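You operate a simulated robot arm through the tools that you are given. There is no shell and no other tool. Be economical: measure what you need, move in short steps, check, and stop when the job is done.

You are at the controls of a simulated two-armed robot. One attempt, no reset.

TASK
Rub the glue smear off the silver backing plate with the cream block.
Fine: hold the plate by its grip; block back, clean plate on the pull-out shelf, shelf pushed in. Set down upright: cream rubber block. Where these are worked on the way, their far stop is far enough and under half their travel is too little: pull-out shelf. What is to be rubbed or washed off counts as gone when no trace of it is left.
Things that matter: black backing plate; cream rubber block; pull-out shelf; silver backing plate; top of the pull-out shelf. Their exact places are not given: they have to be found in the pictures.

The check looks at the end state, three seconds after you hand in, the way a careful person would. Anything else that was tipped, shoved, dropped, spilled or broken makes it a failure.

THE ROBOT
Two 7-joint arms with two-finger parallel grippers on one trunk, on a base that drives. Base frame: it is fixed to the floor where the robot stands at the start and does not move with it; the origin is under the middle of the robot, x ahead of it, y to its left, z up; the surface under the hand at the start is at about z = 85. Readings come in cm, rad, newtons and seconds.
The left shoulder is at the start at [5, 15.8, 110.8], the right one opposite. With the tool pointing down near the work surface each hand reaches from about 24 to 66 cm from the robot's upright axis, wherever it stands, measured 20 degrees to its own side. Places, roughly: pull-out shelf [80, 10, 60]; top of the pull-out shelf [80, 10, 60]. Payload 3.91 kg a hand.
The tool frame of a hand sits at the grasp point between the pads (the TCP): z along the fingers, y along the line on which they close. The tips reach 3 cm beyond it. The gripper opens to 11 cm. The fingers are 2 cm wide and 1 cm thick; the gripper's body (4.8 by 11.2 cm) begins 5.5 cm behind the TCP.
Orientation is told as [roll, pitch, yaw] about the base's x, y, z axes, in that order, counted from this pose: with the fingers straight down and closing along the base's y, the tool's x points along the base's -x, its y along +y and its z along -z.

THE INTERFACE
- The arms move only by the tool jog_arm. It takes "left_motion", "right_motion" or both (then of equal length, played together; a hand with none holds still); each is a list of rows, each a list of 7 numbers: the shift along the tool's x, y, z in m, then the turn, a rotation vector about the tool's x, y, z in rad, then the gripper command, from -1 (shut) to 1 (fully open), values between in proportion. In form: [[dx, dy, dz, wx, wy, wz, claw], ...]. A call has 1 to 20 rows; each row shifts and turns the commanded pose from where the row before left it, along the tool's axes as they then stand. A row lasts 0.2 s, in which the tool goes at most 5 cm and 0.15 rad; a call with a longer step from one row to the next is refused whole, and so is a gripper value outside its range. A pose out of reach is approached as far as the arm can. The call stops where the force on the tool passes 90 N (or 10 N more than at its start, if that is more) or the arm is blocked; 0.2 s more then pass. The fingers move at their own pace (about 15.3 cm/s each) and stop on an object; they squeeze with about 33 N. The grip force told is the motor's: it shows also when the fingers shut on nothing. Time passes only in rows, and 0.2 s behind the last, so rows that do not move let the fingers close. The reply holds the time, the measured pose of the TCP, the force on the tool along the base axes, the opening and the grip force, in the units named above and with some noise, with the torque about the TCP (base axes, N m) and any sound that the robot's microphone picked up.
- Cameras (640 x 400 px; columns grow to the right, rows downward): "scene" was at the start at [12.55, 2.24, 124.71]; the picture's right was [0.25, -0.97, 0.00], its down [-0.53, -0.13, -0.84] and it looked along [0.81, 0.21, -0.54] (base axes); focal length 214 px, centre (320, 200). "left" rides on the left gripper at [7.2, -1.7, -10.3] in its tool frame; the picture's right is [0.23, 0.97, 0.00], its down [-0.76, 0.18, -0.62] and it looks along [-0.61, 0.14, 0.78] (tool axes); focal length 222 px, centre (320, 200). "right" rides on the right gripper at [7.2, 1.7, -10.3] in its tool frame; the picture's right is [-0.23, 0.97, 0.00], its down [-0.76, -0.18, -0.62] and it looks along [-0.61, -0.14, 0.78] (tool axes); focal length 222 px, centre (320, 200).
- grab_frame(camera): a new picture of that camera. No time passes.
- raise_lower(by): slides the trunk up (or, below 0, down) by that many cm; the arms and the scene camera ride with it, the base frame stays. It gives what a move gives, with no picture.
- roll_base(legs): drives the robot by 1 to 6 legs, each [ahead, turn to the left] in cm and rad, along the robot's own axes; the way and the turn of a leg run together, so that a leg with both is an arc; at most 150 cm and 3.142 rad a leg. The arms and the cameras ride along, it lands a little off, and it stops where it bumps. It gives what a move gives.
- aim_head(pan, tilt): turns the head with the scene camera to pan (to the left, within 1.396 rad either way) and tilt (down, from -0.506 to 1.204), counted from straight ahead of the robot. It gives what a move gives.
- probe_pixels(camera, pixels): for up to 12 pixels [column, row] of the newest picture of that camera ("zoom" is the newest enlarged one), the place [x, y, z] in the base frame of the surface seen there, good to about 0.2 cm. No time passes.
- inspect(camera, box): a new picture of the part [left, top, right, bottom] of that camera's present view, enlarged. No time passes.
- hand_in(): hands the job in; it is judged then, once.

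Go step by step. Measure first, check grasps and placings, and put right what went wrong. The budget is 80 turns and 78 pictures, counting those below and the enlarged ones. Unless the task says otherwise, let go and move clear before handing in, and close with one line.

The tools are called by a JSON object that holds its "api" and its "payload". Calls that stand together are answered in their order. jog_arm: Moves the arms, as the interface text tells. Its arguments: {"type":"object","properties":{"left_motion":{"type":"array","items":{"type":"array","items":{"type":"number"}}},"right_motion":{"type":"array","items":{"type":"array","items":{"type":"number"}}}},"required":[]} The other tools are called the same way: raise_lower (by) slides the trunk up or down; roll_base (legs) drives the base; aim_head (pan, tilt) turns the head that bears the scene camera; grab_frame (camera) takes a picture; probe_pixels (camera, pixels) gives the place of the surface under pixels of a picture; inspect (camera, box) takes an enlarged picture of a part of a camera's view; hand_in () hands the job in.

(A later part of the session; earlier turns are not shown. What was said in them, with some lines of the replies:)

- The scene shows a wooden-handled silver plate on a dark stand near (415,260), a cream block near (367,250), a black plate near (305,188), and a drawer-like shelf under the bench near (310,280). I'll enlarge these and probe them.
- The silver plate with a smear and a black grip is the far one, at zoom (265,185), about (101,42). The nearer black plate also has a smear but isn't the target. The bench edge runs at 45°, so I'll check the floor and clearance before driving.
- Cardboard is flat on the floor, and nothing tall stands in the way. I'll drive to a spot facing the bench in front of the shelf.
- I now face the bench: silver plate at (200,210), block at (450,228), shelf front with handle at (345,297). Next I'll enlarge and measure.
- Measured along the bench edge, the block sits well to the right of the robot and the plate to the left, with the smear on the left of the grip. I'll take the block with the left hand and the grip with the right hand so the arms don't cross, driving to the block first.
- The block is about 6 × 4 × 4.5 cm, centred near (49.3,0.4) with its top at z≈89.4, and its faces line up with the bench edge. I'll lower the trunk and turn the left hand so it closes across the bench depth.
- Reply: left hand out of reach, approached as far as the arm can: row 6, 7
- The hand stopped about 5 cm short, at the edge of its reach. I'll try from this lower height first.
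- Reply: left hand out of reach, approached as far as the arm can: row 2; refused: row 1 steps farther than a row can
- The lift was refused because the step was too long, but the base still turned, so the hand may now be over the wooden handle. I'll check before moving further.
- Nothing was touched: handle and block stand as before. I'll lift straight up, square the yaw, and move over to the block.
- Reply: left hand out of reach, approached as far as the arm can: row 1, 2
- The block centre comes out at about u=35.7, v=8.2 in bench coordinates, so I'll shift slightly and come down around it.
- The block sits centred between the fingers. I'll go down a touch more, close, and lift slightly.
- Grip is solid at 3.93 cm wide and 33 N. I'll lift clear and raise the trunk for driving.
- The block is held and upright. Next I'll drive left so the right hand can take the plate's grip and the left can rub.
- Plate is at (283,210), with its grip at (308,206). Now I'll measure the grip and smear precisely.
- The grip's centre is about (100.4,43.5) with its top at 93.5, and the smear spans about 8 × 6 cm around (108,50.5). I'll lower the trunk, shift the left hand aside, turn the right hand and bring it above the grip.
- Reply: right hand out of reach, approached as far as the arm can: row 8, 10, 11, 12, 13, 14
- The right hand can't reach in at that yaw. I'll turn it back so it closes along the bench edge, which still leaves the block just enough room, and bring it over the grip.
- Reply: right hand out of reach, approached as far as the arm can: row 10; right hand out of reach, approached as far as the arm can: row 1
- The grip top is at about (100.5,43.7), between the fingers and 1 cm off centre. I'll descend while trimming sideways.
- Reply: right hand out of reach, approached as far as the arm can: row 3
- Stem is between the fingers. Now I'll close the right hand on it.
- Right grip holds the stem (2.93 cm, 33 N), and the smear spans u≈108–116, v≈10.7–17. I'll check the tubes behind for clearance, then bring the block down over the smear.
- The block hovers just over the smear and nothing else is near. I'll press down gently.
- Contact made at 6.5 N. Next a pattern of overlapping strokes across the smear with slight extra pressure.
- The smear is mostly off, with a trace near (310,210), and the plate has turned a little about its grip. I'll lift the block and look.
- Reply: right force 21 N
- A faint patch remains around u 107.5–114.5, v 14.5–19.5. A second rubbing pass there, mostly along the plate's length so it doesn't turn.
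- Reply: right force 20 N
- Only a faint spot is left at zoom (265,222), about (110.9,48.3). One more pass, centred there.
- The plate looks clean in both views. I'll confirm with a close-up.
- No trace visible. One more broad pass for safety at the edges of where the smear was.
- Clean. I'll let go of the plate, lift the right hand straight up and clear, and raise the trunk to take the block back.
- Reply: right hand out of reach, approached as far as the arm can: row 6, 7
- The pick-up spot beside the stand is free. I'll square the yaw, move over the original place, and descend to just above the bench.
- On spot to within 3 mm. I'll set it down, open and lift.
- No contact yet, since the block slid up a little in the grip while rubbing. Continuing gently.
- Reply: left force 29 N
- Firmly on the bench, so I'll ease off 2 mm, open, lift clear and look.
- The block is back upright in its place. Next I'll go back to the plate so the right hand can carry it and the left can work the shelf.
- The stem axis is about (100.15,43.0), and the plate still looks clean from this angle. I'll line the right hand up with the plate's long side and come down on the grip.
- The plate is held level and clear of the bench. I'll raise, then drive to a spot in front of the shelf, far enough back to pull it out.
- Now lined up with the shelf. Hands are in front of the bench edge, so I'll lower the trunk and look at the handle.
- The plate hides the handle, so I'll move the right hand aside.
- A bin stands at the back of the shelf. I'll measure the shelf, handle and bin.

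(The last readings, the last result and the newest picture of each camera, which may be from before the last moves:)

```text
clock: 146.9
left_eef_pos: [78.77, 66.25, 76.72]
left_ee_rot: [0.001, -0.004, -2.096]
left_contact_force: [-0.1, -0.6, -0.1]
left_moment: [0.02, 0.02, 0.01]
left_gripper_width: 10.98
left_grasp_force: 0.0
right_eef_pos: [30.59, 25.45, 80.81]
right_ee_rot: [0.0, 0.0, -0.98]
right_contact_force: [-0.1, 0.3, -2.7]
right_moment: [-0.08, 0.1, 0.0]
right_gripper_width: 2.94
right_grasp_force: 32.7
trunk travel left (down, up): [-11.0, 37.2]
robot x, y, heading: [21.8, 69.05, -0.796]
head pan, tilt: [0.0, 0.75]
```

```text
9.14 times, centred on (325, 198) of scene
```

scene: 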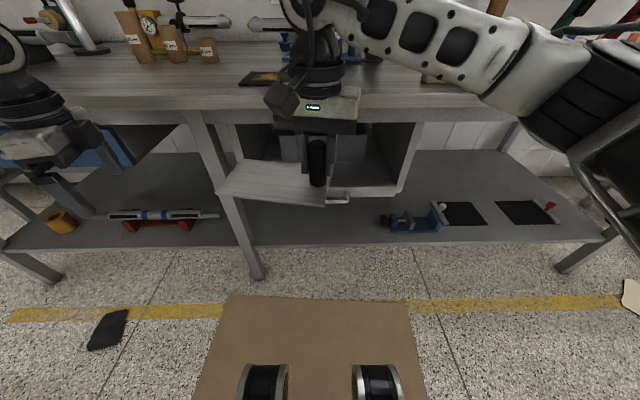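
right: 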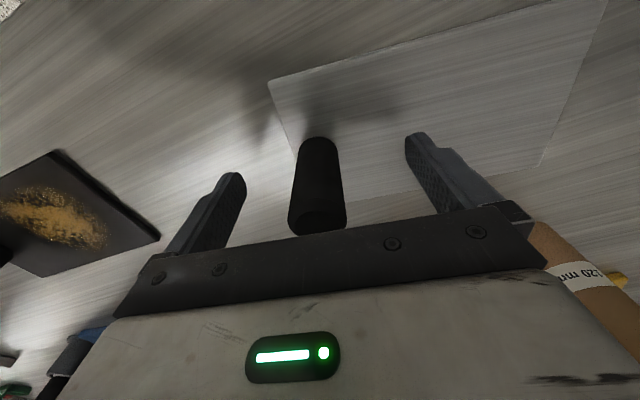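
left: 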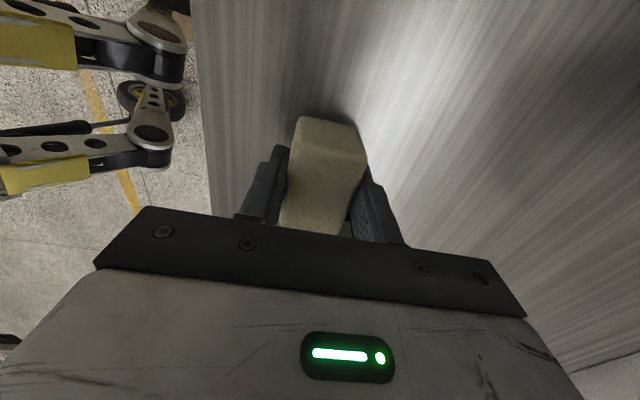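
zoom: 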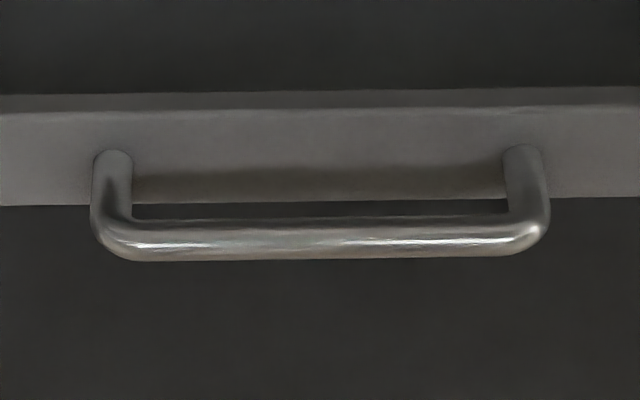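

The bar is at u≈62, v≈-1.3, z≈55.4, with a 3 cm gap behind it, and it needs a tilted grasp to keep the wrist off the bench. I'll draw the left hand back, turn the base right to give that wrist room, and tilt the hand 45°.

{"api": "jog_arm", "payload": {"left_motion": [[0.0103, -0.0387, 0, 0, 0, 0, 1], [0.0103, -0.0387, 0, 0, 0, 0, 1], [0.0103, -0.0387, 0, 0, 0, 0, 1], [0, 0, 0, 0, 0, 0, 1]]}}

{"api": "roll_base", "payload": {"legs": [[0, -0.4]]}}

{"api": "jog_arm", "payload": {"left_motion": [[0, 0, 0, 0, 0, -0.07, -0.27], [0, 0, 0, 0, 0, -0.07, -0.27], [0, 0, 0, -0.131, 0, 0, -0.27], [0, 0, 0, -0.131, 0, 0, -0.27], [0, 0, 0, -0.131, 0, 0, -0.27], [0, 0, 0, -0.131, 0, 0, -0.27], [0, 0, 0, -0.131, 0, 0, -0.27], [0, 0, 0, -0.131, 0, 0, -0.27], [0, 0, 0, 0, 0, 0, -0.27]]}}

{"api": "aim_head", "payload": {"pan": 0.4, "tilt": 0.75}}

{"api": "grab_frame", "payload": {"camera": "scene"}}

```text
clock: 147.9
left_eef_pos: [70.21, 74.87, 76.63]
left_ee_rot: [0.001, 0.0, -2.096]
left_contact_force: [0.6, 0.4, -0.1]
left_moment: [-0.02, 0.03, 0.03]
left_gripper_width: 11.0
left_grasp_force: 0.1
right_eef_pos: [30.55, 25.56, 80.77]
right_ee_rot: [-0.001, 0.002, -0.98]
right_contact_force: [-0.2, -0.8, -2.5]
right_moment: [-0.09, 0.11, -0.01]
right_gripper_width: 2.95
right_grasp_force: 33.0
trunk travel left (down, up): [-11.0, 37.2]
robot x, y, heading: [21.7, 68.96, -0.799]
head pan, tilt: [0.0, 0.75]
```

```text
clock: 149.5
left_eef_pos: [68.62, 55.53, 76.76]
left_ee_rot: [0.002, -0.001, -2.497]
left_contact_force: [0.2, 0.8, 0.0]
left_moment: [-0.01, 0.02, 0.01]
left_gripper_width: 11.02
left_grasp_force: 0.1
right_eef_pos: [12.88, 25.72, 80.73]
right_ee_rot: [0.0, 0.001, -1.38]
right_contact_force: [0.7, -0.4, -1.8]
right_moment: [-0.06, 0.11, 0.05]
right_gripper_width: 2.95
right_grasp_force: 32.7
trunk travel left (down, up): [-11.0, 37.2]
robot x, y, heading: [22.03, 69.14, -1.2]
head pan, tilt: [0.0, 0.75]
```

```text
clock: 151.5
left_eef_pos: [73.04, 53.14, 78.13]
left_ee_rot: [0.79, -0.001, -2.358]
left_contact_force: [0.0, 0.3, -0.1]
left_moment: [-0.02, 0.0, -0.04]
left_gripper_width: 4.01
left_grasp_force: 0.0
left hand out of reach, approached as far as the arm can: row 6, 7, 8
right_eef_pos: [12.88, 25.7, 80.79]
right_ee_rot: [0.001, 0.001, -1.379]
right_contact_force: [-0.8, -0.4, -2.2]
right_moment: [-0.04, 0.15, 0.01]
right_gripper_width: 2.95
right_grasp_force: 33.4
trunk travel left (down, up): [-11.0, 37.2]
robot x, y, heading: [21.95, 69.31, -1.199]
head pan, tilt: [0.0, 0.75]
```

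```text
clock: 152.3
left_eef_pos: [73.0, 53.13, 78.08]
left_ee_rot: [0.784, -0.002, -2.357]
left_contact_force: [0.0, 0.3, 0.6]
left_moment: [0.03, 0.02, -0.02]
left_gripper_width: 4.02
left_grasp_force: 0.0
right_eef_pos: [12.82, 25.59, 80.72]
right_ee_rot: [-0.001, 0.0, -1.38]
right_contact_force: [0.5, 0.1, -3.1]
right_moment: [-0.02, 0.15, 0.01]
right_gripper_width: 2.96
right_grasp_force: 33.2
trunk travel left (down, up): [-11.0, 37.2]
robot x, y, heading: [22.09, 69.0, -1.2]
head pan, tilt: [0.4, 0.75]
```

```text
21 pictures are left
```

scene: 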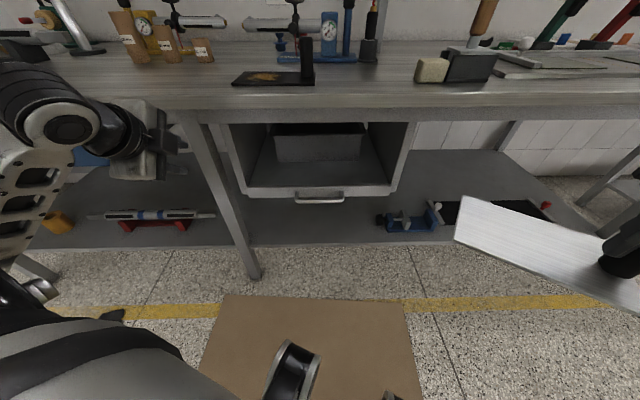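

The hand is tilted 45° and clear. I'll lower the trunk 10, slide over in line with the handle, and stop at a pre-grasp about 8 cm out.

{"api": "raise_lower", "payload": {"by": -10}}

{"api": "jog_arm", "payload": {"left_motion": [[-0.04, 0, 0, 0, 0, 0, -0.27], [-0.04, 0, 0, 0, 0, 0, -0.27], [-0.04, 0, 0, 0, 0, 0, -0.27], [-0.04, 0, 0, 0, 0, 0, -0.27], [-0.04, 0, 0, 0, 0, 0, -0.27], [-0.04, 0, 0, 0, 0, 0, -0.27], [0, -0.004, 0.03, 0, 0, 0, -0.27], [0, -0.0045, 0.03, 0, 0, 0, -0.27], [0, 0, 0.03, 0, 0, 0, -0.27], [0, 0, 0, 0, 0, 0, -0.27]]}}

{"api": "grab_frame", "payload": {"camera": "scene"}}

```text
clock: 153.7
left_eef_pos: [72.94, 53.17, 68.03]
left_ee_rot: [0.785, -0.003, -2.357]
left_contact_force: [0.5, 0.9, 0.0]
left_moment: [0.0, 0.0, 0.05]
left_gripper_width: 4.04
left_grasp_force: 0.0
right_eef_pos: [12.83, 25.59, 70.83]
right_ee_rot: [-0.002, 0.0, -1.382]
right_contact_force: [-0.7, 0.1, -2.0]
right_moment: [-0.03, 0.15, 0.03]
right_gripper_width: 2.95
right_grasp_force: 33.1
trunk travel left (down, up): [-1.0, 47.2]
robot x, y, heading: [21.79, 69.2, -1.193]
head pan, tilt: [0.4, 0.75]
```

```text
clock: 155.9
left_eef_pos: [60.55, 31.61, 61.22]
left_ee_rot: [0.785, -0.002, -2.358]
left_contact_force: [-0.6, -0.2, -0.6]
left_moment: [0.01, 0.03, 0.03]
left_gripper_width: 4.02
left_grasp_force: 0.0
left hand out of reach, approached as far as the arm can: row 1
right_eef_pos: [12.88, 25.6, 70.66]
right_ee_rot: [0.0, -0.001, -1.381]
right_contact_force: [0.2, -0.5, -3.2]
right_moment: [0.01, 0.15, 0.02]
right_gripper_width: 2.94
right_grasp_force: 33.1
trunk travel left (down, up): [-1.0, 47.2]
robot x, y, heading: [21.87, 68.94, -1.2]
head pan, tilt: [0.4, 0.75]
```

```text
20 pictures are left
```

scene: 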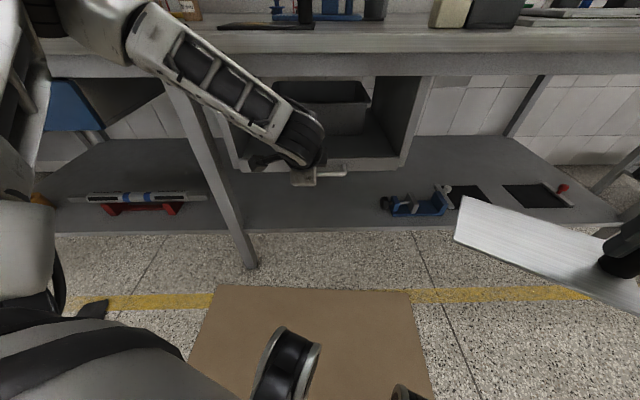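

{"api": "grab_frame", "payload": {"camera": "left"}}

{"api": "probe_pixels", "payload": {"camera": "left", "pixels": [[320, 150], [300, 130], [320, 180], [330, 120]]}}

```text
19 pictures are left
```

left: 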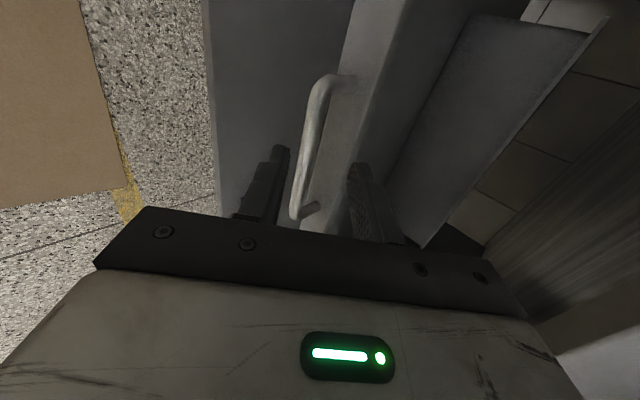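

```text
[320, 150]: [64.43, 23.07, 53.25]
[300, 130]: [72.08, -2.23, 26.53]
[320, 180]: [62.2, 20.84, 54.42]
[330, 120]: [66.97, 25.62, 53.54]
```

The bar lies between the fingers. I'll advance onto it and close.

{"api": "jog_arm", "payload": {"left_motion": [[0, -0.005, 0.02, 0, 0, 0, -0.27], [0, 0, 0.03, 0, 0, 0, -0.27], [0, 0, 0.02, 0, 0, 0, -0.27], [0, 0, 0.005, 0, 0, 0, -0.27], [0, 0, 0, 0, 0, 0, -0.6], [0, 0, 0, 0, 0, 0, -1], [0, 0, 0, 0, 0, 0, -1], [0, 0, 0, 0, 0, 0, -1]]}}

{"api": "grab_frame", "payload": {"camera": "left"}}

```text
clock: 157.7
left_eef_pos: [63.99, 28.3, 55.44]
left_ee_rot: [0.781, -0.002, -2.36]
left_contact_force: [-4.1, 2.8, -7.5]
left_moment: [-0.3, 0.38, -0.36]
left_gripper_width: 1.34
left_grasp_force: 45.1
right_eef_pos: [12.86, 25.55, 70.77]
right_ee_rot: [0.001, 0.0, -1.38]
right_contact_force: [0.0, -0.8, -3.5]
right_moment: [-0.01, 0.12, 0.04]
right_gripper_width: 2.92
right_grasp_force: 32.8
trunk travel left (down, up): [-1.0, 47.2]
robot x, y, heading: [22.19, 69.19, -1.2]
head pan, tilt: [0.4, 0.75]
```

```text
18 pictures are left
```

left: 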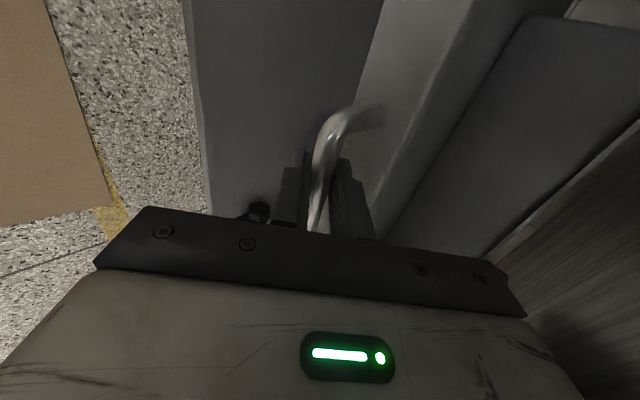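

Bar is gripped (1.34 cm). I'll pull straight out.

{"api": "jog_arm", "payload": {"left_motion": [[0, -0.0071, -0.0071, 0, 0, 0, -1], [0, -0.0141, -0.0141, 0, 0, 0, -1], [0, -0.0141, -0.0141, 0, 0, 0, -1], [0, -0.0141, -0.0141, 0, 0, 0, -1], [0, -0.0141, -0.0141, 0, 0, 0, -1], [0, -0.0141, -0.0141, 0, 0, 0, -1], [0, -0.0141, -0.0141, 0, 0, 0, -1], [0, -0.0141, -0.0141, 0, 0, 0, -1], [0, 0, 0, 0, 0, 0, -1]]}}

{"api": "grab_frame", "payload": {"camera": "scene"}}

```text
clock: 159.7
left_eef_pos: [53.76, 38.91, 55.56]
left_ee_rot: [0.769, -0.008, -2.367]
left_contact_force: [-18.3, -15.3, -33.0]
left_moment: [-0.12, 0.42, -0.09]
left_gripper_width: 1.38
left_grasp_force: 45.6
left hand out of reach, approached as far as the arm can: row 8
right_eef_pos: [12.9, 25.5, 70.63]
right_ee_rot: [-0.001, 0.001, -1.381]
right_contact_force: [0.9, 0.2, -2.6]
right_moment: [-0.01, 0.13, 0.0]
right_gripper_width: 2.95
right_grasp_force: 32.8
trunk travel left (down, up): [-1.0, 47.2]
robot x, y, heading: [21.45, 69.09, -1.201]
head pan, tilt: [0.4, 0.75]
```

```text
17 pictures are left
```

scene: 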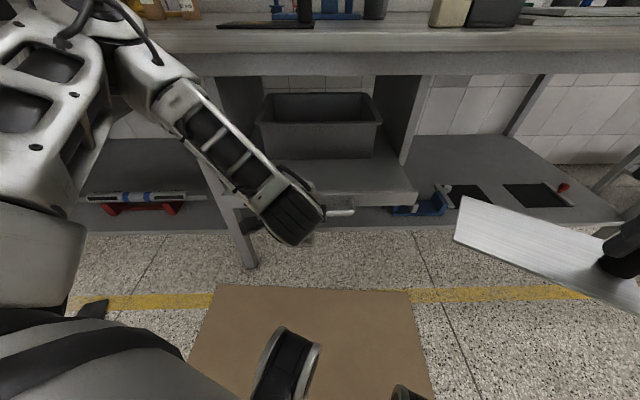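

The shelf came out about 15 cm before the arm ran out of room. I'll slide the grip along the bar to the right, then back the base up to pull further.

{"api": "jog_arm", "payload": {"left_motion": [[0, 0, 0, 0, 0, 0, -0.5], [0, 0, 0, 0, 0, 0, -0.5], [-0.02, 0.0, 0.0, 0, 0, 0, -0.5], [-0.025, 0.0, 0.0, 0, 0, 0, -0.5], [-0.02, 0.0, 0.0, 0, 0, 0, -0.5], [0, 0, 0, 0, 0, 0, -1], [0, 0, 0, 0, 0, 0, -1]]}}

{"api": "roll_base", "payload": {"legs": [[-6, 0]]}}

{"api": "grab_frame", "payload": {"camera": "scene"}}

```text
clock: 161.3
left_eef_pos: [53.24, 35.88, 58.61]
left_ee_rot: [0.785, -0.003, -2.359]
left_contact_force: [-0.9, -1.0, 0.0]
left_moment: [0.0, 0.04, 0.03]
left_gripper_width: 0.0
left_grasp_force: 33.5
left hand out of reach, approached as far as the arm can: row 3, 4, 5
right_eef_pos: [12.77, 25.59, 70.76]
right_ee_rot: [0.0, 0.0, -1.38]
right_contact_force: [-0.5, -1.5, -2.2]
right_moment: [-0.02, 0.17, 0.03]
right_gripper_width: 2.93
right_grasp_force: 33.6
trunk travel left (down, up): [-1.0, 47.2]
robot x, y, heading: [22.01, 69.06, -1.198]
head pan, tilt: [0.4, 0.75]
```

```text
clock: 162.2
left_eef_pos: [51.22, 41.51, 58.51]
left_ee_rot: [0.784, -0.003, -2.359]
left_contact_force: [-1.0, -0.3, -1.1]
left_moment: [0.0, -0.02, -0.01]
left_gripper_width: 0.0
left_grasp_force: 33.2
right_eef_pos: [10.65, 31.34, 70.89]
right_ee_rot: [-0.001, -0.001, -1.38]
right_contact_force: [1.2, -0.2, -2.7]
right_moment: [0.01, 0.14, 0.01]
right_gripper_width: 2.91
right_grasp_force: 32.8
trunk travel left (down, up): [-1.0, 47.2]
robot x, y, heading: [20.06, 75.01, -1.198]
head pan, tilt: [0.4, 0.75]
```

```text
16 pictures are left
```

scene: 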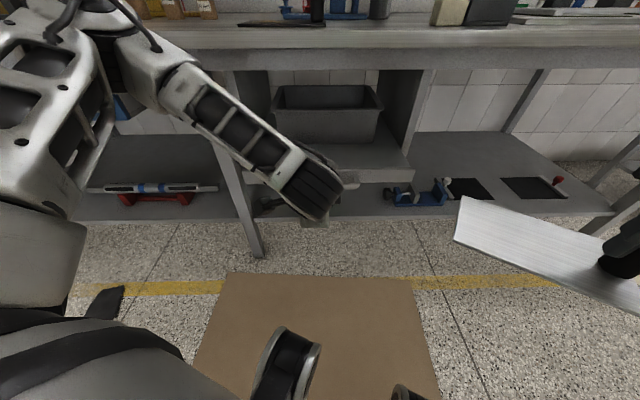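

The grip slipped off upward with no harm done. I'll back up a little more, regrip the bar, and pull with the arm's full stroke.

{"api": "roll_base", "payload": {"legs": [[-7, 0]]}}

{"api": "jog_arm", "payload": {"left_motion": [[0, 0, -0.02, 0, 0, 0, -0.2], [0, 0, 0, 0, 0, 0, -0.2]]}}

{"api": "inspect", "payload": {"camera": "scene", "box": [220, 110, 420, 235]}}

{"api": "probe_pixels", "payload": {"camera": "zoom", "pixels": [[425, 235], [440, 232], [480, 210], [560, 220], [380, 160], [90, 225], [560, 190], [450, 240]]}}

```text
clock: 163.3
left_eef_pos: [48.64, 48.12, 58.54]
left_ee_rot: [0.783, -0.002, -2.358]
left_contact_force: [-0.6, 0.1, 0.2]
left_moment: [-0.04, 0.04, -0.01]
left_gripper_width: 0.02
left_grasp_force: 33.5
right_eef_pos: [8.23, 37.84, 70.88]
right_ee_rot: [-0.001, -0.001, -1.381]
right_contact_force: [0.3, -0.1, -2.7]
right_moment: [-0.03, 0.14, 0.0]
right_gripper_width: 2.95
right_grasp_force: 33.3
trunk travel left (down, up): [-1.0, 47.2]
robot x, y, heading: [16.91, 81.64, -1.199]
head pan, tilt: [0.4, 0.75]
```

```text
clock: 163.9
left_eef_pos: [47.67, 49.19, 60.07]
left_ee_rot: [0.784, -0.003, -2.359]
left_contact_force: [0.2, 0.0, 1.2]
left_moment: [-0.01, 0.02, 0.0]
left_gripper_width: 4.39
left_grasp_force: 0.1
right_eef_pos: [8.14, 37.77, 70.79]
right_ee_rot: [0.0, 0.001, -1.38]
right_contact_force: [0.7, -0.9, -2.3]
right_moment: [-0.03, 0.16, 0.0]
right_gripper_width: 2.94
right_grasp_force: 32.8
trunk travel left (down, up): [-1.0, 47.2]
robot x, y, heading: [17.1, 81.46, -1.197]
head pan, tilt: [0.4, 0.75]
```

```text
3.20 times, centred on (320, 172) of scene
```

zoom: 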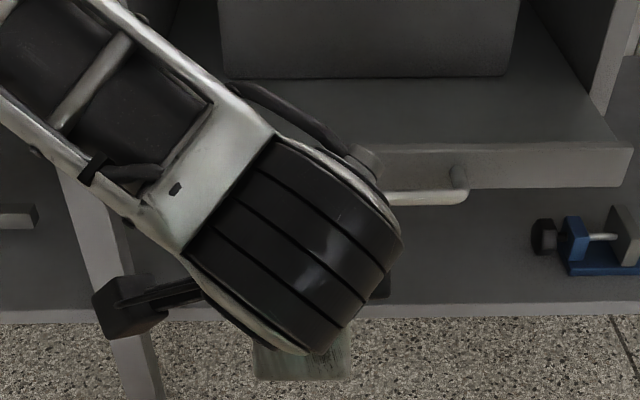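

```text
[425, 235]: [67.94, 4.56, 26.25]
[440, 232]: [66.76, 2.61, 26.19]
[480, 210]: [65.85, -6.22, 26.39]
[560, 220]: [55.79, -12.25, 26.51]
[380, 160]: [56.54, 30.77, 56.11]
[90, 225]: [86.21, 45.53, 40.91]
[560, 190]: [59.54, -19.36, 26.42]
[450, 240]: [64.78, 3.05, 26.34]
```

{"api": "probe_pixels", "payload": {"camera": "zoom", "pixels": [[430, 198], [410, 199], [450, 197], [420, 165], [560, 165], [520, 120], [370, 60], [420, 145]]}}

```text
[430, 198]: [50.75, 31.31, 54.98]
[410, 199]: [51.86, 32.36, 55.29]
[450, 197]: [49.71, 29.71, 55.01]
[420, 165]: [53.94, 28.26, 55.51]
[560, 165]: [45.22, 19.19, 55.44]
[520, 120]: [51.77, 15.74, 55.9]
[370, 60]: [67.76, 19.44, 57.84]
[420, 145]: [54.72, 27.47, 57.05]
```

The bar is now at v≈-12.6, so the shelf is out about 11 cm and the 45° grip let it slide. The bench no longer overhangs, so I'll make the fingers nearly vertical and come down over the bar for a firmer hold.

{"api": "jog_arm", "payload": {"left_motion": [[0, 0, -0.02, 0.13, 0, 0, -0.5], [0, 0, 0, 0.13, 0, 0, -0.5], [0, 0, 0, 0.13, 0, 0, -0.5], [0, 0, 0, 0.13, 0, 0, -0.5], [0, 0, 0, 0, 0, 0, -0.5]]}}

```text
clock: 165.1
left_eef_pos: [46.64, 50.19, 61.4]
left_ee_rot: [0.263, -0.002, -2.358]
left_contact_force: [-0.3, -0.2, -0.7]
left_moment: [0.0, 0.01, 0.02]
left_gripper_width: 2.73
left_grasp_force: 0.0
right_eef_pos: [8.18, 37.8, 70.76]
right_ee_rot: [0.001, 0.0, -1.38]
right_contact_force: [1.1, 0.4, -3.0]
right_moment: [0.01, 0.15, 0.0]
right_gripper_width: 2.94
right_grasp_force: 33.4
trunk travel left (down, up): [-1.0, 47.2]
robot x, y, heading: [17.31, 81.56, -1.198]
head pan, tilt: [0.4, 0.75]
```

{"api": "jog_arm", "payload": {"left_motion": [[-0.0124, 0.0298, 0.0062, 0, 0, 0, -0.4], [-0.0124, 0.0298, 0.0062, 0, 0, 0, -0.4], [-0.0124, 0.0298, 0.0062, 0, 0, 0, -0.4], [-0.0124, 0.0298, 0.0062, 0, 0, 0, -0.4], [-0.0124, 0.0298, 0.0062, 0, 0, 0, -0.4], [0, 0, 0, 0, 0, 0, -0.4]]}}

{"api": "grab_frame", "payload": {"camera": "left"}}

```text
clock: 166.5
left_eef_pos: [54.37, 38.08, 62.83]
left_ee_rot: [0.265, -0.003, -2.36]
left_contact_force: [0.5, 0.1, 0.6]
left_moment: [0.0, -0.02, 0.0]
left_gripper_width: 3.3
left_grasp_force: 0.1
left hand out of reach, approached as far as the arm can: row 4, 5
right_eef_pos: [8.14, 37.89, 70.79]
right_ee_rot: [-0.001, 0.0, -1.381]
right_contact_force: [0.0, 0.8, -2.5]
right_moment: [-0.01, 0.12, -0.02]
right_gripper_width: 2.94
right_grasp_force: 32.7
trunk travel left (down, up): [-1.0, 47.2]
robot x, y, heading: [17.03, 81.18, -1.197]
head pan, tilt: [0.4, 0.75]
```

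```text
14 pictures are left
```

left: 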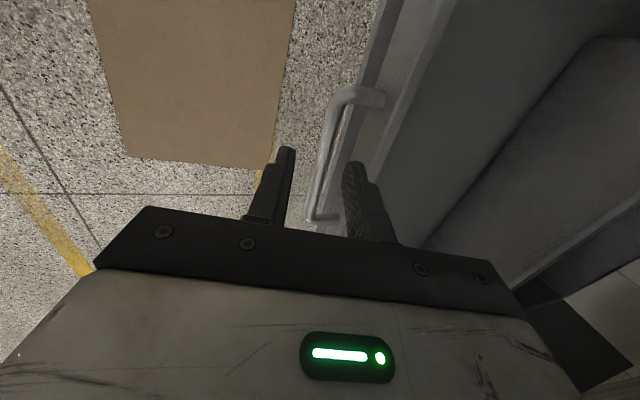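

The bar sits between the fingers, slightly toward the front one. I'll shift 0.7 cm, come down and close.

{"api": "jog_arm", "payload": {"left_motion": [[0, 0.007, 0.01, 0, 0, 0, -0.4], [0, 0, 0.03, 0, 0, 0, -0.4], [0, 0, 0.03, 0, 0, 0, -0.4], [0, 0, 0.014, 0, 0, 0, -0.4], [0, 0, 0, 0, 0, 0, -0.4], [0, 0, 0, 0, 0, 0, -1], [0, 0, 0, 0, 0, 0, -1], [0, 0, 0, 0, 0, 0, -1]]}}

```text
clock: 168.3
left_eef_pos: [56.72, 38.41, 57.02]
left_ee_rot: [0.278, -0.032, -2.371]
left_contact_force: [-29.7, -25.8, 20.3]
left_moment: [-0.36, 0.97, -0.83]
left_gripper_width: 1.6
left_grasp_force: 44.6
left hand out of reach, approached as far as the arm can: row 1, 2, 3, 4
right_eef_pos: [7.99, 37.9, 70.98]
right_ee_rot: [0.004, -0.001, -1.38]
right_contact_force: [-0.5, 0.0, -1.7]
right_moment: [-0.03, 0.11, 0.0]
right_gripper_width: 2.94
right_grasp_force: 33.1
trunk travel left (down, up): [-1.0, 47.2]
robot x, y, heading: [17.36, 80.97, -1.202]
head pan, tilt: [0.4, 0.75]
```

Gripped near the handle's left bend at width 1.6. Pulling straight out again.

{"api": "jog_arm", "payload": {"left_motion": [[-0.005, -0.0097, -0.0026, 0, 0, 0, -1], [-0.005, -0.0193, -0.0052, 0, 0, 0, -1], [0, -0.0193, -0.0052, 0, 0, 0, -1], [0, -0.0193, -0.0052, 0, 0, 0, -1], [0, -0.0193, -0.0052, 0, 0, 0, -1], [0, -0.0193, -0.0052, 0, 0, 0, -1], [0, -0.0193, -0.0052, 0, 0, 0, -1], [0, -0.0193, -0.0052, 0, 0, 0, -1], [0, 0, 0, 0, 0, 0, -1]]}}

{"api": "grab_frame", "payload": {"camera": "scene"}}

```text
clock: 170.3
left_eef_pos: [45.85, 48.84, 56.47]
left_ee_rot: [0.27, -0.022, -2.368]
left_contact_force: [-22.6, -22.6, 27.0]
left_moment: [-0.06, -0.43, -0.04]
left_gripper_width: 1.39
left_grasp_force: 44.9
right_eef_pos: [8.05, 37.87, 70.81]
right_ee_rot: [0.002, -0.001, -1.382]
right_contact_force: [-0.3, 0.3, -2.1]
right_moment: [-0.03, 0.13, -0.03]
right_gripper_width: 2.96
right_grasp_force: 33.2
trunk travel left (down, up): [-1.0, 47.2]
robot x, y, heading: [17.03, 81.67, -1.198]
head pan, tilt: [0.4, 0.75]
```

```text
13 pictures are left
```

scene: 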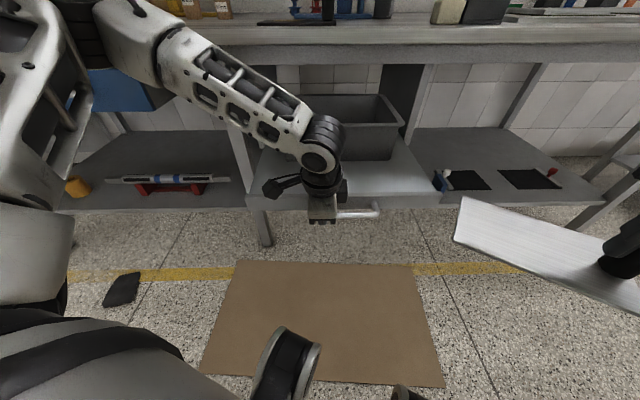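

The shelf is now out about 26 cm. I'll release the bar, lift the left hand clear, and turn the base so the right hand faces the free front part of the shelf.

{"api": "jog_arm", "payload": {"left_motion": [[0, 0, 0, 0, 0, 0, -0.6], [0, 0, 0, 0, 0, 0, -0.3], [0, 0, 0, 0, 0, 0, -0.3], [0, 0, -0.03, 0, 0, 0, -0.3], [0, 0, -0.04, 0, 0, 0, -0.3], [0.02, -0.02, -0.03, 0, 0, 0, -0.3], [0.03, -0.02, 0, 0, 0, 0, -0.3], [0, 0, 0, 0, 0, 0, -0.3]]}}

{"api": "roll_base", "payload": {"legs": [[0, 0.41]]}}

{"api": "aim_head", "payload": {"pan": -0.1, "tilt": 0.8}}

{"api": "grab_frame", "payload": {"camera": "scene"}}

```text
clock: 172.1
left_eef_pos: [45.24, 57.41, 64.64]
left_ee_rot: [0.262, -0.002, -2.358]
left_contact_force: [0.1, -0.8, -0.2]
left_moment: [0.03, 0.01, -0.01]
left_gripper_width: 3.83
left_grasp_force: 0.1
right_eef_pos: [8.16, 37.8, 70.75]
right_ee_rot: [0.0, -0.001, -1.381]
right_contact_force: [0.7, 0.8, -2.7]
right_moment: [-0.01, 0.13, -0.03]
right_gripper_width: 2.93
right_grasp_force: 32.8
trunk travel left (down, up): [-1.0, 47.2]
robot x, y, heading: [17.33, 81.29, -1.203]
head pan, tilt: [0.4, 0.75]
```

```text
clock: 173.7
left_eef_pos: [52.41, 70.41, 64.66]
left_ee_rot: [0.263, -0.001, -1.949]
left_contact_force: [0.0, -0.3, 0.2]
left_moment: [-0.01, 0.01, 0.0]
left_gripper_width: 3.87
left_grasp_force: 0.0
right_eef_pos: [26.19, 37.88, 70.76]
right_ee_rot: [-0.001, 0.0, -0.972]
right_contact_force: [0.0, 0.5, -3.8]
right_moment: [-0.09, 0.12, -0.02]
right_gripper_width: 2.95
right_grasp_force: 33.0
trunk travel left (down, up): [-1.0, 47.2]
robot x, y, heading: [17.14, 81.54, -0.788]
head pan, tilt: [0.4, 0.75]
```

```text
clock: 174.6
left_eef_pos: [52.53, 70.52, 64.6]
left_ee_rot: [0.265, -0.003, -1.948]
left_contact_force: [0.6, 0.4, 0.4]
left_moment: [0.01, 0.0, -0.03]
left_gripper_width: 3.87
left_grasp_force: 0.0
right_eef_pos: [26.21, 37.85, 70.78]
right_ee_rot: [0.001, -0.001, -0.971]
right_contact_force: [0.1, -0.3, -2.2]
right_moment: [-0.06, 0.1, 0.02]
right_gripper_width: 2.95
right_grasp_force: 32.9
trunk travel left (down, up): [-1.0, 47.2]
robot x, y, heading: [17.21, 81.21, -0.79]
head pan, tilt: [-0.099, 0.799]
```

```text
12 pictures are left
```

scene: 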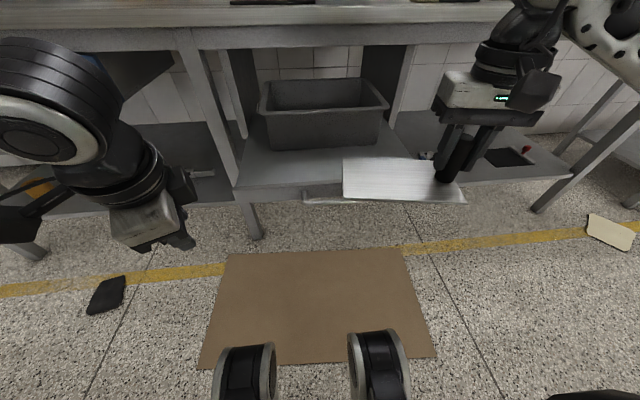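

{"api": "probe_pixels", "payload": {"camera": "scene", "pixels": [[270, 165], [325, 152], [240, 185], [300, 183], [325, 140], [230, 188], [415, 150], [280, 150], [380, 148], [350, 194], [330, 185], [460, 170]]}}

```text
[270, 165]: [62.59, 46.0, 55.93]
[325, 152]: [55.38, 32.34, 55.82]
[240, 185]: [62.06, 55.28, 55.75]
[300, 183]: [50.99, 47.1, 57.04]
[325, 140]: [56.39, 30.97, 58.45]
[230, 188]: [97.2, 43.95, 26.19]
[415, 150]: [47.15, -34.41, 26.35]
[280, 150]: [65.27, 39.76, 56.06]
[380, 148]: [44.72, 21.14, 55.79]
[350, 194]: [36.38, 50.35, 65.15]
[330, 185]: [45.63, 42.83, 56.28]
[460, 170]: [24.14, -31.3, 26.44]
```

{"api": "probe_pixels", "payload": {"camera": "scene", "pixels": [[350, 196], [455, 200], [346, 162], [346, 190], [400, 198], [435, 163]]}}

{"api": "inspect", "payload": {"camera": "scene", "box": [220, 120, 480, 220]}}

```text
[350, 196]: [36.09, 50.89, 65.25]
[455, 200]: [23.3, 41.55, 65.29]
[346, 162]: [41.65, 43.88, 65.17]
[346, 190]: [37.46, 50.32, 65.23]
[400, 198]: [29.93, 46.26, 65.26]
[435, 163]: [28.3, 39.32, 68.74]
```

```text
2.46 times, centred on (350, 170) of scene
```

zoom: 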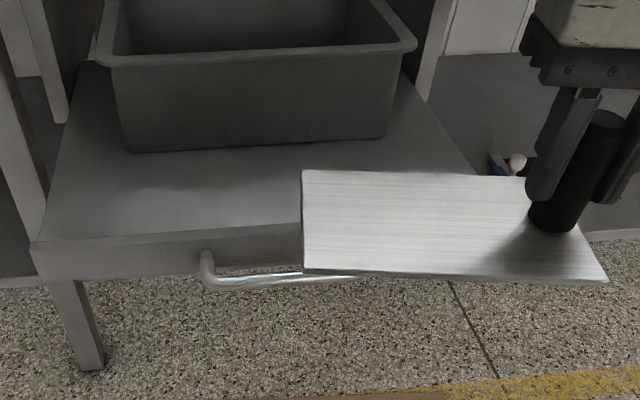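

Free shelf floor runs from the lip at v≈-22.5 to the bin at v≈-9, and the plate is about 9.5 cm deep, so it fits. I'll square the plate, lower it to just above the lip, and bring it over.

{"api": "jog_arm", "payload": {"right_motion": [[0, 0, 0, 0, 0, -0.078, -1], [0, 0, 0, 0, 0, -0.077, -1], [0, 0, 0.03, 0, 0, 0, -1], [0, 0, 0.025, 0, 0, 0, -1], [-0.0375, 0.0106, 0, 0, 0, 0, -1], [-0.0375, 0.0106, 0, 0, 0, 0, -1], [-0.0375, 0.0106, 0, 0, 0, 0, -1], [-0.0375, 0.0106, 0, 0, 0, 0, -1], [-0.0375, 0.0105, 0, 0, 0, 0, -1], [0, 0, 0, 0, 0, 0, -1]]}}

{"api": "inspect", "payload": {"camera": "scene", "box": [220, 90, 460, 230]}}

{"api": "probe_pixels", "payload": {"camera": "zoom", "pixels": [[200, 200], [350, 240], [260, 180], [300, 200], [300, 240], [300, 250]]}}

```text
clock: 176.8
left_eef_pos: [52.56, 70.5, 64.63]
left_ee_rot: [0.262, -0.003, -1.949]
left_contact_force: [-0.9, 0.1, -0.3]
left_moment: [-0.01, 0.01, 0.02]
left_gripper_width: 3.86
left_grasp_force: 0.1
right_eef_pos: [42.93, 27.96, 65.3]
right_ee_rot: [-0.002, 0.001, -0.815]
right_contact_force: [0.6, -0.1, -1.7]
right_moment: [-0.11, 0.09, -0.02]
right_gripper_width: 2.94
right_grasp_force: 33.6
trunk travel left (down, up): [-1.0, 47.2]
robot x, y, heading: [16.76, 81.35, -0.785]
head pan, tilt: [-0.099, 0.799]
```

```text
2.67 times, centred on (340, 160) of scene
```

zoom: 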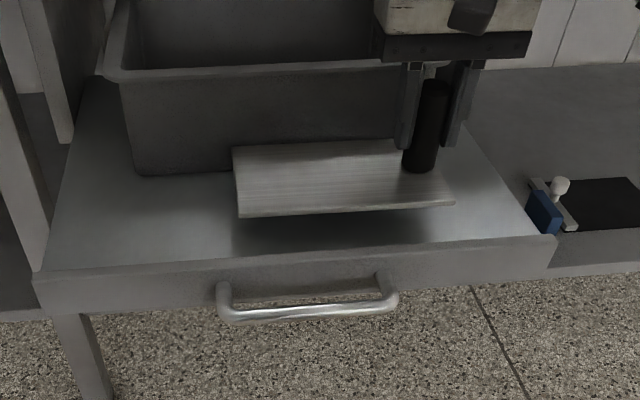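

```text
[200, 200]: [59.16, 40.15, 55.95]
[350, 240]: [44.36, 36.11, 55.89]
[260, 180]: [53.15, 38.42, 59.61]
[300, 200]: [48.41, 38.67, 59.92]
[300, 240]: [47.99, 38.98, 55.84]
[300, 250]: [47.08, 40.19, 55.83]
```

Plate hovers level between lip and bin. Lowering it gently.

{"api": "jog_arm", "payload": {"right_motion": [[0, 0, 0.015, 0, 0, 0, -1], [0, 0, 0.012, 0, 0, 0, -1], [0, 0, 0.004, 0, 0, 0, -1], [0, 0, 0.003, 0, 0, 0, -1], [0, 0, 0, 0, 0, 0, -1]]}}

```text
clock: 178.0
left_eef_pos: [52.53, 70.49, 64.63]
left_ee_rot: [0.263, -0.005, -1.95]
left_contact_force: [-0.2, 0.2, -0.3]
left_moment: [0.04, 0.01, 0.01]
left_gripper_width: 3.87
left_grasp_force: 0.0
right_eef_pos: [42.8, 27.91, 62.19]
right_ee_rot: [0.001, -0.001, -0.819]
right_contact_force: [-0.6, 0.6, 7.2]
right_moment: [-0.01, 0.55, -0.05]
right_gripper_width: 2.95
right_grasp_force: 32.5
trunk travel left (down, up): [-1.0, 47.2]
robot x, y, heading: [17.58, 81.52, -0.787]
head pan, tilt: [-0.099, 0.799]
```

Down with 7 N. Opening, lifting straight up and backing away.

{"api": "jog_arm", "payload": {"right_motion": [[0, 0, 0, 0, 0, 0, -0.4], [0, 0, 0, 0, 0, 0, -0.1], [0, 0, 0, 0, 0, 0, 0.1], [0, 0, 0, 0, 0, 0, 0.1], [0, 0, -0.03, 0, 0, 0, 0.1], [0, 0, -0.04, 0, 0, 0, 0.1], [0, 0, -0.04, 0, 0, 0, 0.1], [0.04, 0, 0, 0, 0, 0, 0.1], [0.04, 0, 0, 0, 0, 0, 0.1], [0.04, 0, 0, 0, 0, 0, 0.1], [0.04, 0, 0, 0, 0, 0, 0.1], [0, 0, 0, 0, 0, 0, 0.1]]}}

{"api": "inspect", "payload": {"camera": "scene", "box": [220, 90, 460, 230]}}

{"api": "probe_pixels", "payload": {"camera": "zoom", "pixels": [[245, 230], [240, 170], [440, 220], [430, 150], [330, 262], [305, 312], [130, 230]]}}

```text
clock: 180.6
left_eef_pos: [52.55, 70.48, 64.61]
left_ee_rot: [0.264, -0.002, -1.949]
left_contact_force: [-0.4, -0.1, -0.7]
left_moment: [-0.01, -0.04, 0.02]
left_gripper_width: 3.86
left_grasp_force: 0.0
right_eef_pos: [31.82, 39.7, 72.99]
right_ee_rot: [0.0, -0.001, -0.815]
right_contact_force: [-0.7, 0.0, 0.3]
right_moment: [0.02, 0.0, -0.02]
right_gripper_width: 6.06
right_grasp_force: 0.0
trunk travel left (down, up): [-1.0, 47.2]
robot x, y, heading: [17.17, 81.48, -0.791]
head pan, tilt: [-0.099, 0.799]
```

```text
2.67 times, centred on (340, 160) of scene
```

zoom: 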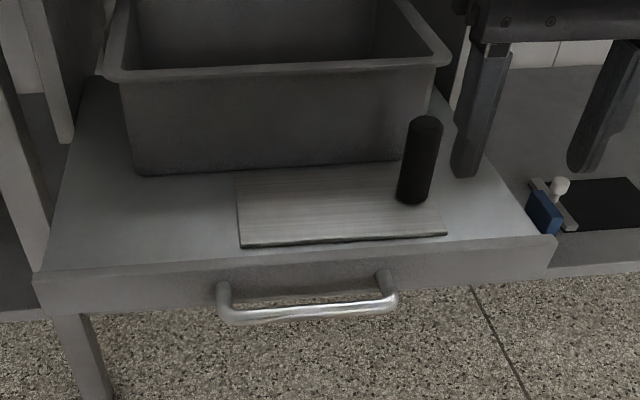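

```text
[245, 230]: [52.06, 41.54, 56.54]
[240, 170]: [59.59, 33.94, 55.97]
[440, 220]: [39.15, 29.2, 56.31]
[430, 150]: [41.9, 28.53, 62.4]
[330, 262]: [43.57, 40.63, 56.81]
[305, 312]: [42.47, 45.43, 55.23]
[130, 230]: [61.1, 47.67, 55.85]
```

The plate lies flat on the shelf behind the lip. To push the shelf in, I'll close the right hand, tilt it 45° forward, and bring its tips in front of the rail to the right of the handle.

{"api": "jog_arm", "payload": {"right_motion": [[0, 0, 0, 0, -0.131, 0, -1], [0, 0, 0, 0, -0.131, 0, -1], [0, 0, 0, 0, -0.131, 0, -1], [0, 0, 0, 0, -0.131, 0, -1], [0, 0, 0, 0, -0.131, 0, -1], [0, 0, 0, 0, -0.131, 0, -1], [0.019, 0, 0.037, 0, 0, 0, -1], [0.019, 0, 0.037, 0, 0, 0, -1], [0.02, 0, 0.038, 0, 0, 0, -1], [0.02, 0, 0.038, 0, 0, 0, -1], [0, 0, 0, 0, 0, 0, -1]]}}

{"api": "inspect", "payload": {"camera": "scene", "box": [220, 90, 460, 230]}}

```text
clock: 183.0
left_eef_pos: [52.51, 70.47, 64.68]
left_ee_rot: [0.263, -0.002, -1.95]
left_contact_force: [-0.6, 0.0, -0.6]
left_moment: [-0.02, 0.04, 0.01]
left_gripper_width: 3.86
left_grasp_force: 0.0
right_eef_pos: [35.33, 35.67, 56.6]
right_ee_rot: [0.0, -0.788, -0.816]
right_contact_force: [1.0, 0.6, 0.4]
right_moment: [0.0, -0.01, 0.0]
right_gripper_width: 0.0
right_grasp_force: 33.3
trunk travel left (down, up): [-1.0, 47.2]
robot x, y, heading: [17.01, 81.45, -0.792]
head pan, tilt: [-0.099, 0.799]
```

```text
2.67 times, centred on (340, 160) of scene
```

zoom: 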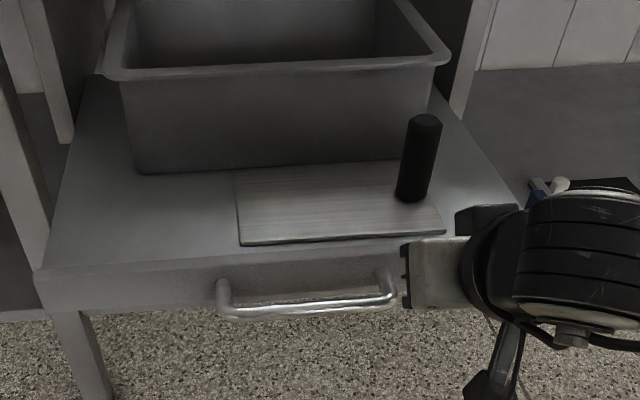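

Tips are right at the rail front, beside the handle. I'll push by driving straight ahead in stages.

{"api": "roll_base", "payload": {"legs": [[10, 0]]}}

{"api": "inspect", "payload": {"camera": "scene", "box": [220, 90, 460, 230]}}

```text
clock: 184.2
left_eef_pos: [59.48, 63.37, 64.65]
left_ee_rot: [0.264, -0.002, -1.949]
left_contact_force: [-0.7, -1.1, 0.2]
left_moment: [-0.02, -0.02, -0.03]
left_gripper_width: 3.84
left_grasp_force: 0.1
right_eef_pos: [42.22, 28.57, 56.78]
right_ee_rot: [-0.001, -0.786, -0.817]
right_contact_force: [-0.5, 0.3, 0.5]
right_moment: [-0.02, 0.0, 0.03]
right_gripper_width: 0.0
right_grasp_force: 32.8
trunk travel left (down, up): [-1.0, 47.2]
robot x, y, heading: [24.27, 73.99, -0.793]
head pan, tilt: [-0.099, 0.799]
```

```text
2.67 times, centred on (340, 160) of scene
```

zoom: 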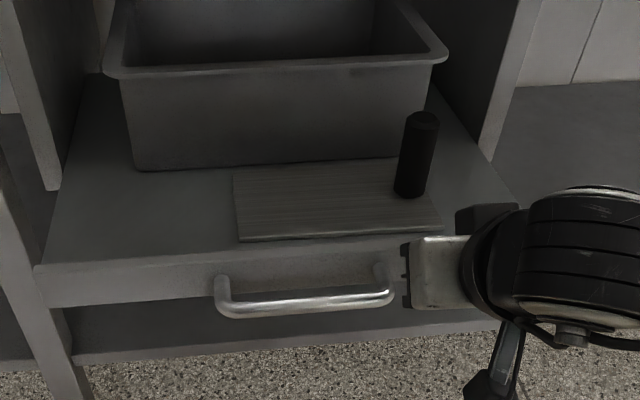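

The shelf slides in smoothly with the plate and bin steady. Another 14 cm.

{"api": "roll_base", "payload": {"legs": [[14, 0]]}}

{"api": "jog_arm", "payload": {"right_motion": [[-0.007, 0, 0.007, 0, 0, 0, -1], [-0.007, 0, 0.007, 0, 0, 0, -1], [-0.004, 0, 0.004, 0, 0, 0, -1], [-0.004, 0, 0.004, 0, 0, 0, -1], [-0.003, 0, 0.003, 0, 0, 0, -1], [0, 0, 0, 0, 0, 0, -1]]}}

{"api": "inspect", "payload": {"camera": "scene", "box": [220, 90, 460, 230]}}

{"api": "probe_pixels", "payload": {"camera": "zoom", "pixels": [[300, 300], [300, 265], [260, 265], [330, 300], [150, 270], [90, 270]]}}

```text
clock: 185.5
left_eef_pos: [69.15, 53.4, 64.71]
left_ee_rot: [0.264, 0.0, -1.954]
left_contact_force: [0.1, 0.3, -1.0]
left_moment: [-0.01, 0.0, -0.01]
left_gripper_width: 3.82
left_grasp_force: 0.0
right_eef_pos: [52.06, 18.72, 56.7]
right_ee_rot: [0.002, -0.786, -0.818]
right_contact_force: [-0.5, 0.2, 0.7]
right_moment: [-0.03, -0.03, -0.01]
right_gripper_width: 0.02
right_grasp_force: 33.0
trunk travel left (down, up): [-1.0, 47.2]
robot x, y, heading: [33.85, 64.52, -0.793]
head pan, tilt: [-0.099, 0.799]
```

```text
clock: 186.9
left_eef_pos: [69.09, 53.53, 64.78]
left_ee_rot: [0.268, -0.003, -1.951]
left_contact_force: [-0.1, -0.6, -0.7]
left_moment: [-0.04, 0.03, 0.02]
left_gripper_width: 3.81
left_grasp_force: 0.1
right_eef_pos: [54.2, 16.25, 56.62]
right_ee_rot: [-0.002, -0.782, -0.817]
right_contact_force: [-40.6, 26.2, 10.2]
right_moment: [0.4, 0.15, -0.21]
right_gripper_width: 0.0
right_grasp_force: 32.9
trunk travel left (down, up): [-1.0, 47.2]
robot x, y, heading: [33.5, 64.64, -0.79]
head pan, tilt: [-0.099, 0.799]
```

```text
2.67 times, centred on (340, 160) of scene
```

zoom: 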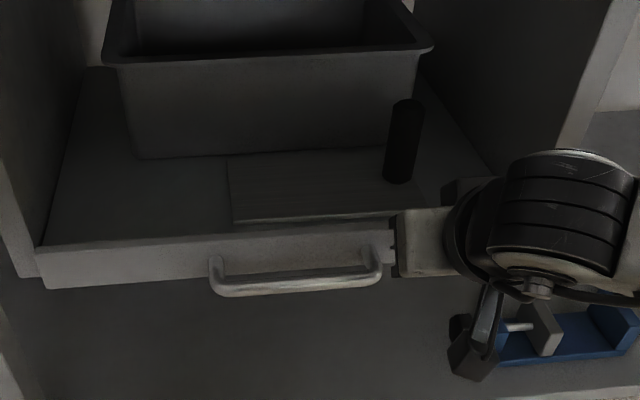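

```text
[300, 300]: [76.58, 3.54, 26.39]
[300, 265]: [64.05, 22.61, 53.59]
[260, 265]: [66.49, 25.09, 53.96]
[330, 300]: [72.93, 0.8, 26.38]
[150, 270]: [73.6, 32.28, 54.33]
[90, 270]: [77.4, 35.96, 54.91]
```

The shelf is back at its starting position (rail front v≈2.4) and the push met a firm 48 N stop. I'll draw the hand straight back, reverse the base and take a final look.

{"api": "jog_arm", "payload": {"right_motion": [[0.02, 0, -0.02, 0, 0, 0, -1], [0.02, 0, -0.02, 0, 0, 0, -1], [0.02, 0, -0.02, 0, 0, 0, -1], [0, 0, -0.03, 0, 0, 0, -1], [0, 0, 0, 0, 0, 0, -1]]}}

{"api": "roll_base", "payload": {"legs": [[-22, 0]]}}

{"api": "raise_lower", "payload": {"by": 25}}

{"api": "aim_head", "payload": {"pan": 0.0, "tilt": 0.65}}

{"api": "grab_frame", "payload": {"camera": "scene"}}

{"api": "inspect", "payload": {"camera": "scene", "box": [240, 130, 480, 280]}}

```text
clock: 188.1
left_eef_pos: [69.33, 53.48, 64.72]
left_ee_rot: [0.264, -0.001, -1.95]
left_contact_force: [1.2, 0.8, -0.5]
left_moment: [0.0, 0.0, 0.0]
left_gripper_width: 3.85
left_grasp_force: 0.0
right_eef_pos: [48.29, 23.21, 58.28]
right_ee_rot: [-0.001, -0.784, -0.818]
right_contact_force: [0.6, -0.8, 0.3]
right_moment: [-0.02, 0.0, 0.01]
right_gripper_width: 0.0
right_grasp_force: 32.9
right hand out of reach, approached as far as the arm can: row 4
trunk travel left (down, up): [-1.0, 47.2]
robot x, y, heading: [33.79, 64.37, -0.794]
head pan, tilt: [-0.099, 0.799]
```

```text
clock: 189.8
left_eef_pos: [53.9, 69.14, 64.66]
left_ee_rot: [0.262, -0.002, -1.95]
left_contact_force: [-0.3, -0.4, -0.8]
left_moment: [0.03, 0.02, -0.01]
left_gripper_width: 3.87
left_grasp_force: 0.1
right_eef_pos: [32.97, 38.81, 58.41]
right_ee_rot: [0.0, -0.786, -0.817]
right_contact_force: [-0.1, -0.8, 0.7]
right_moment: [0.01, -0.04, -0.01]
right_gripper_width: 0.02
right_grasp_force: 32.8
trunk travel left (down, up): [-1.0, 47.2]
robot x, y, heading: [18.64, 79.94, -0.787]
head pan, tilt: [-0.099, 0.799]
```

```text
clock: 192.4
left_eef_pos: [53.9, 69.2, 89.65]
left_ee_rot: [0.265, -0.001, -1.949]
left_contact_force: [-0.1, -0.6, -0.4]
left_moment: [0.0, 0.03, -0.04]
left_gripper_width: 3.85
left_grasp_force: 0.1
right_eef_pos: [33.1, 38.81, 83.4]
right_ee_rot: [0.001, -0.786, -0.817]
right_contact_force: [-0.4, 0.6, 0.2]
right_moment: [0.0, 0.0, -0.01]
right_gripper_width: 0.0
right_grasp_force: 33.1
trunk travel left (down, up): [-26.0, 22.2]
robot x, y, heading: [18.78, 80.14, -0.785]
head pan, tilt: [-0.099, 0.799]
```

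```text
clock: 193.1
left_eef_pos: [53.9, 69.07, 89.66]
left_ee_rot: [0.265, -0.002, -1.95]
left_contact_force: [-0.7, 0.2, 0.2]
left_moment: [0.02, 0.04, -0.02]
left_gripper_width: 3.85
left_grasp_force: 0.1
right_eef_pos: [32.94, 38.81, 83.42]
right_ee_rot: [-0.002, -0.786, -0.816]
right_contact_force: [0.5, 0.6, 0.0]
right_moment: [0.01, -0.01, -0.02]
right_gripper_width: 0.0
right_grasp_force: 32.8
trunk travel left (down, up): [-26.0, 22.2]
robot x, y, heading: [18.87, 79.76, -0.788]
head pan, tilt: [0.0, 0.649]
```

```text
5 pictures are left
```

scene: 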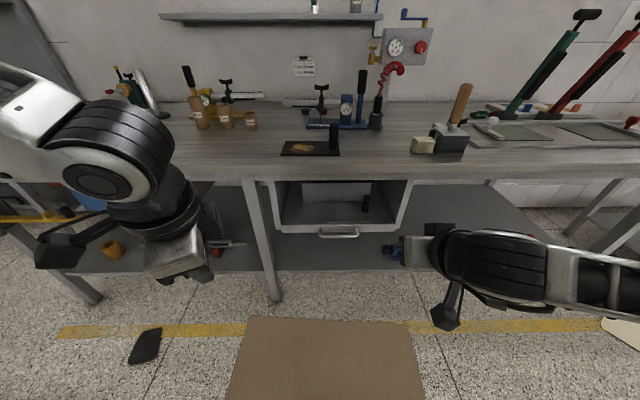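

```text
2.67 times, centred on (360, 205) of scene
```

zoom: 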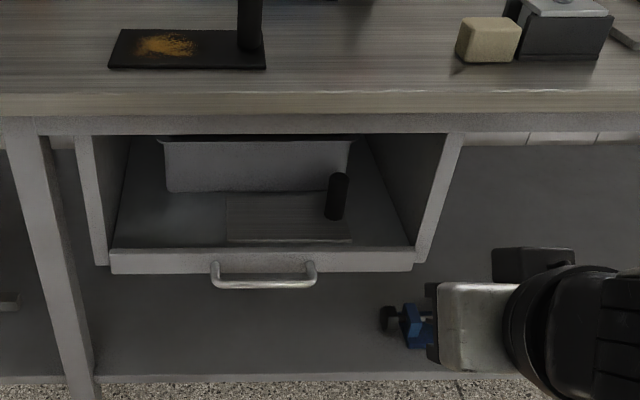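

The final view shows the shelf in, with the clean plate lying on it (zoom 290,215). The block is upright in its place, and the black plate and everything else are undisturbed. Both hands are clear, so I'm handing in.

{"api": "hand_in", "payload": {}}

```text
The job is handed in.
```

The glue smear is off the silver plate, which now lies on the pushed-in shelf. The cream block is back upright in its place.
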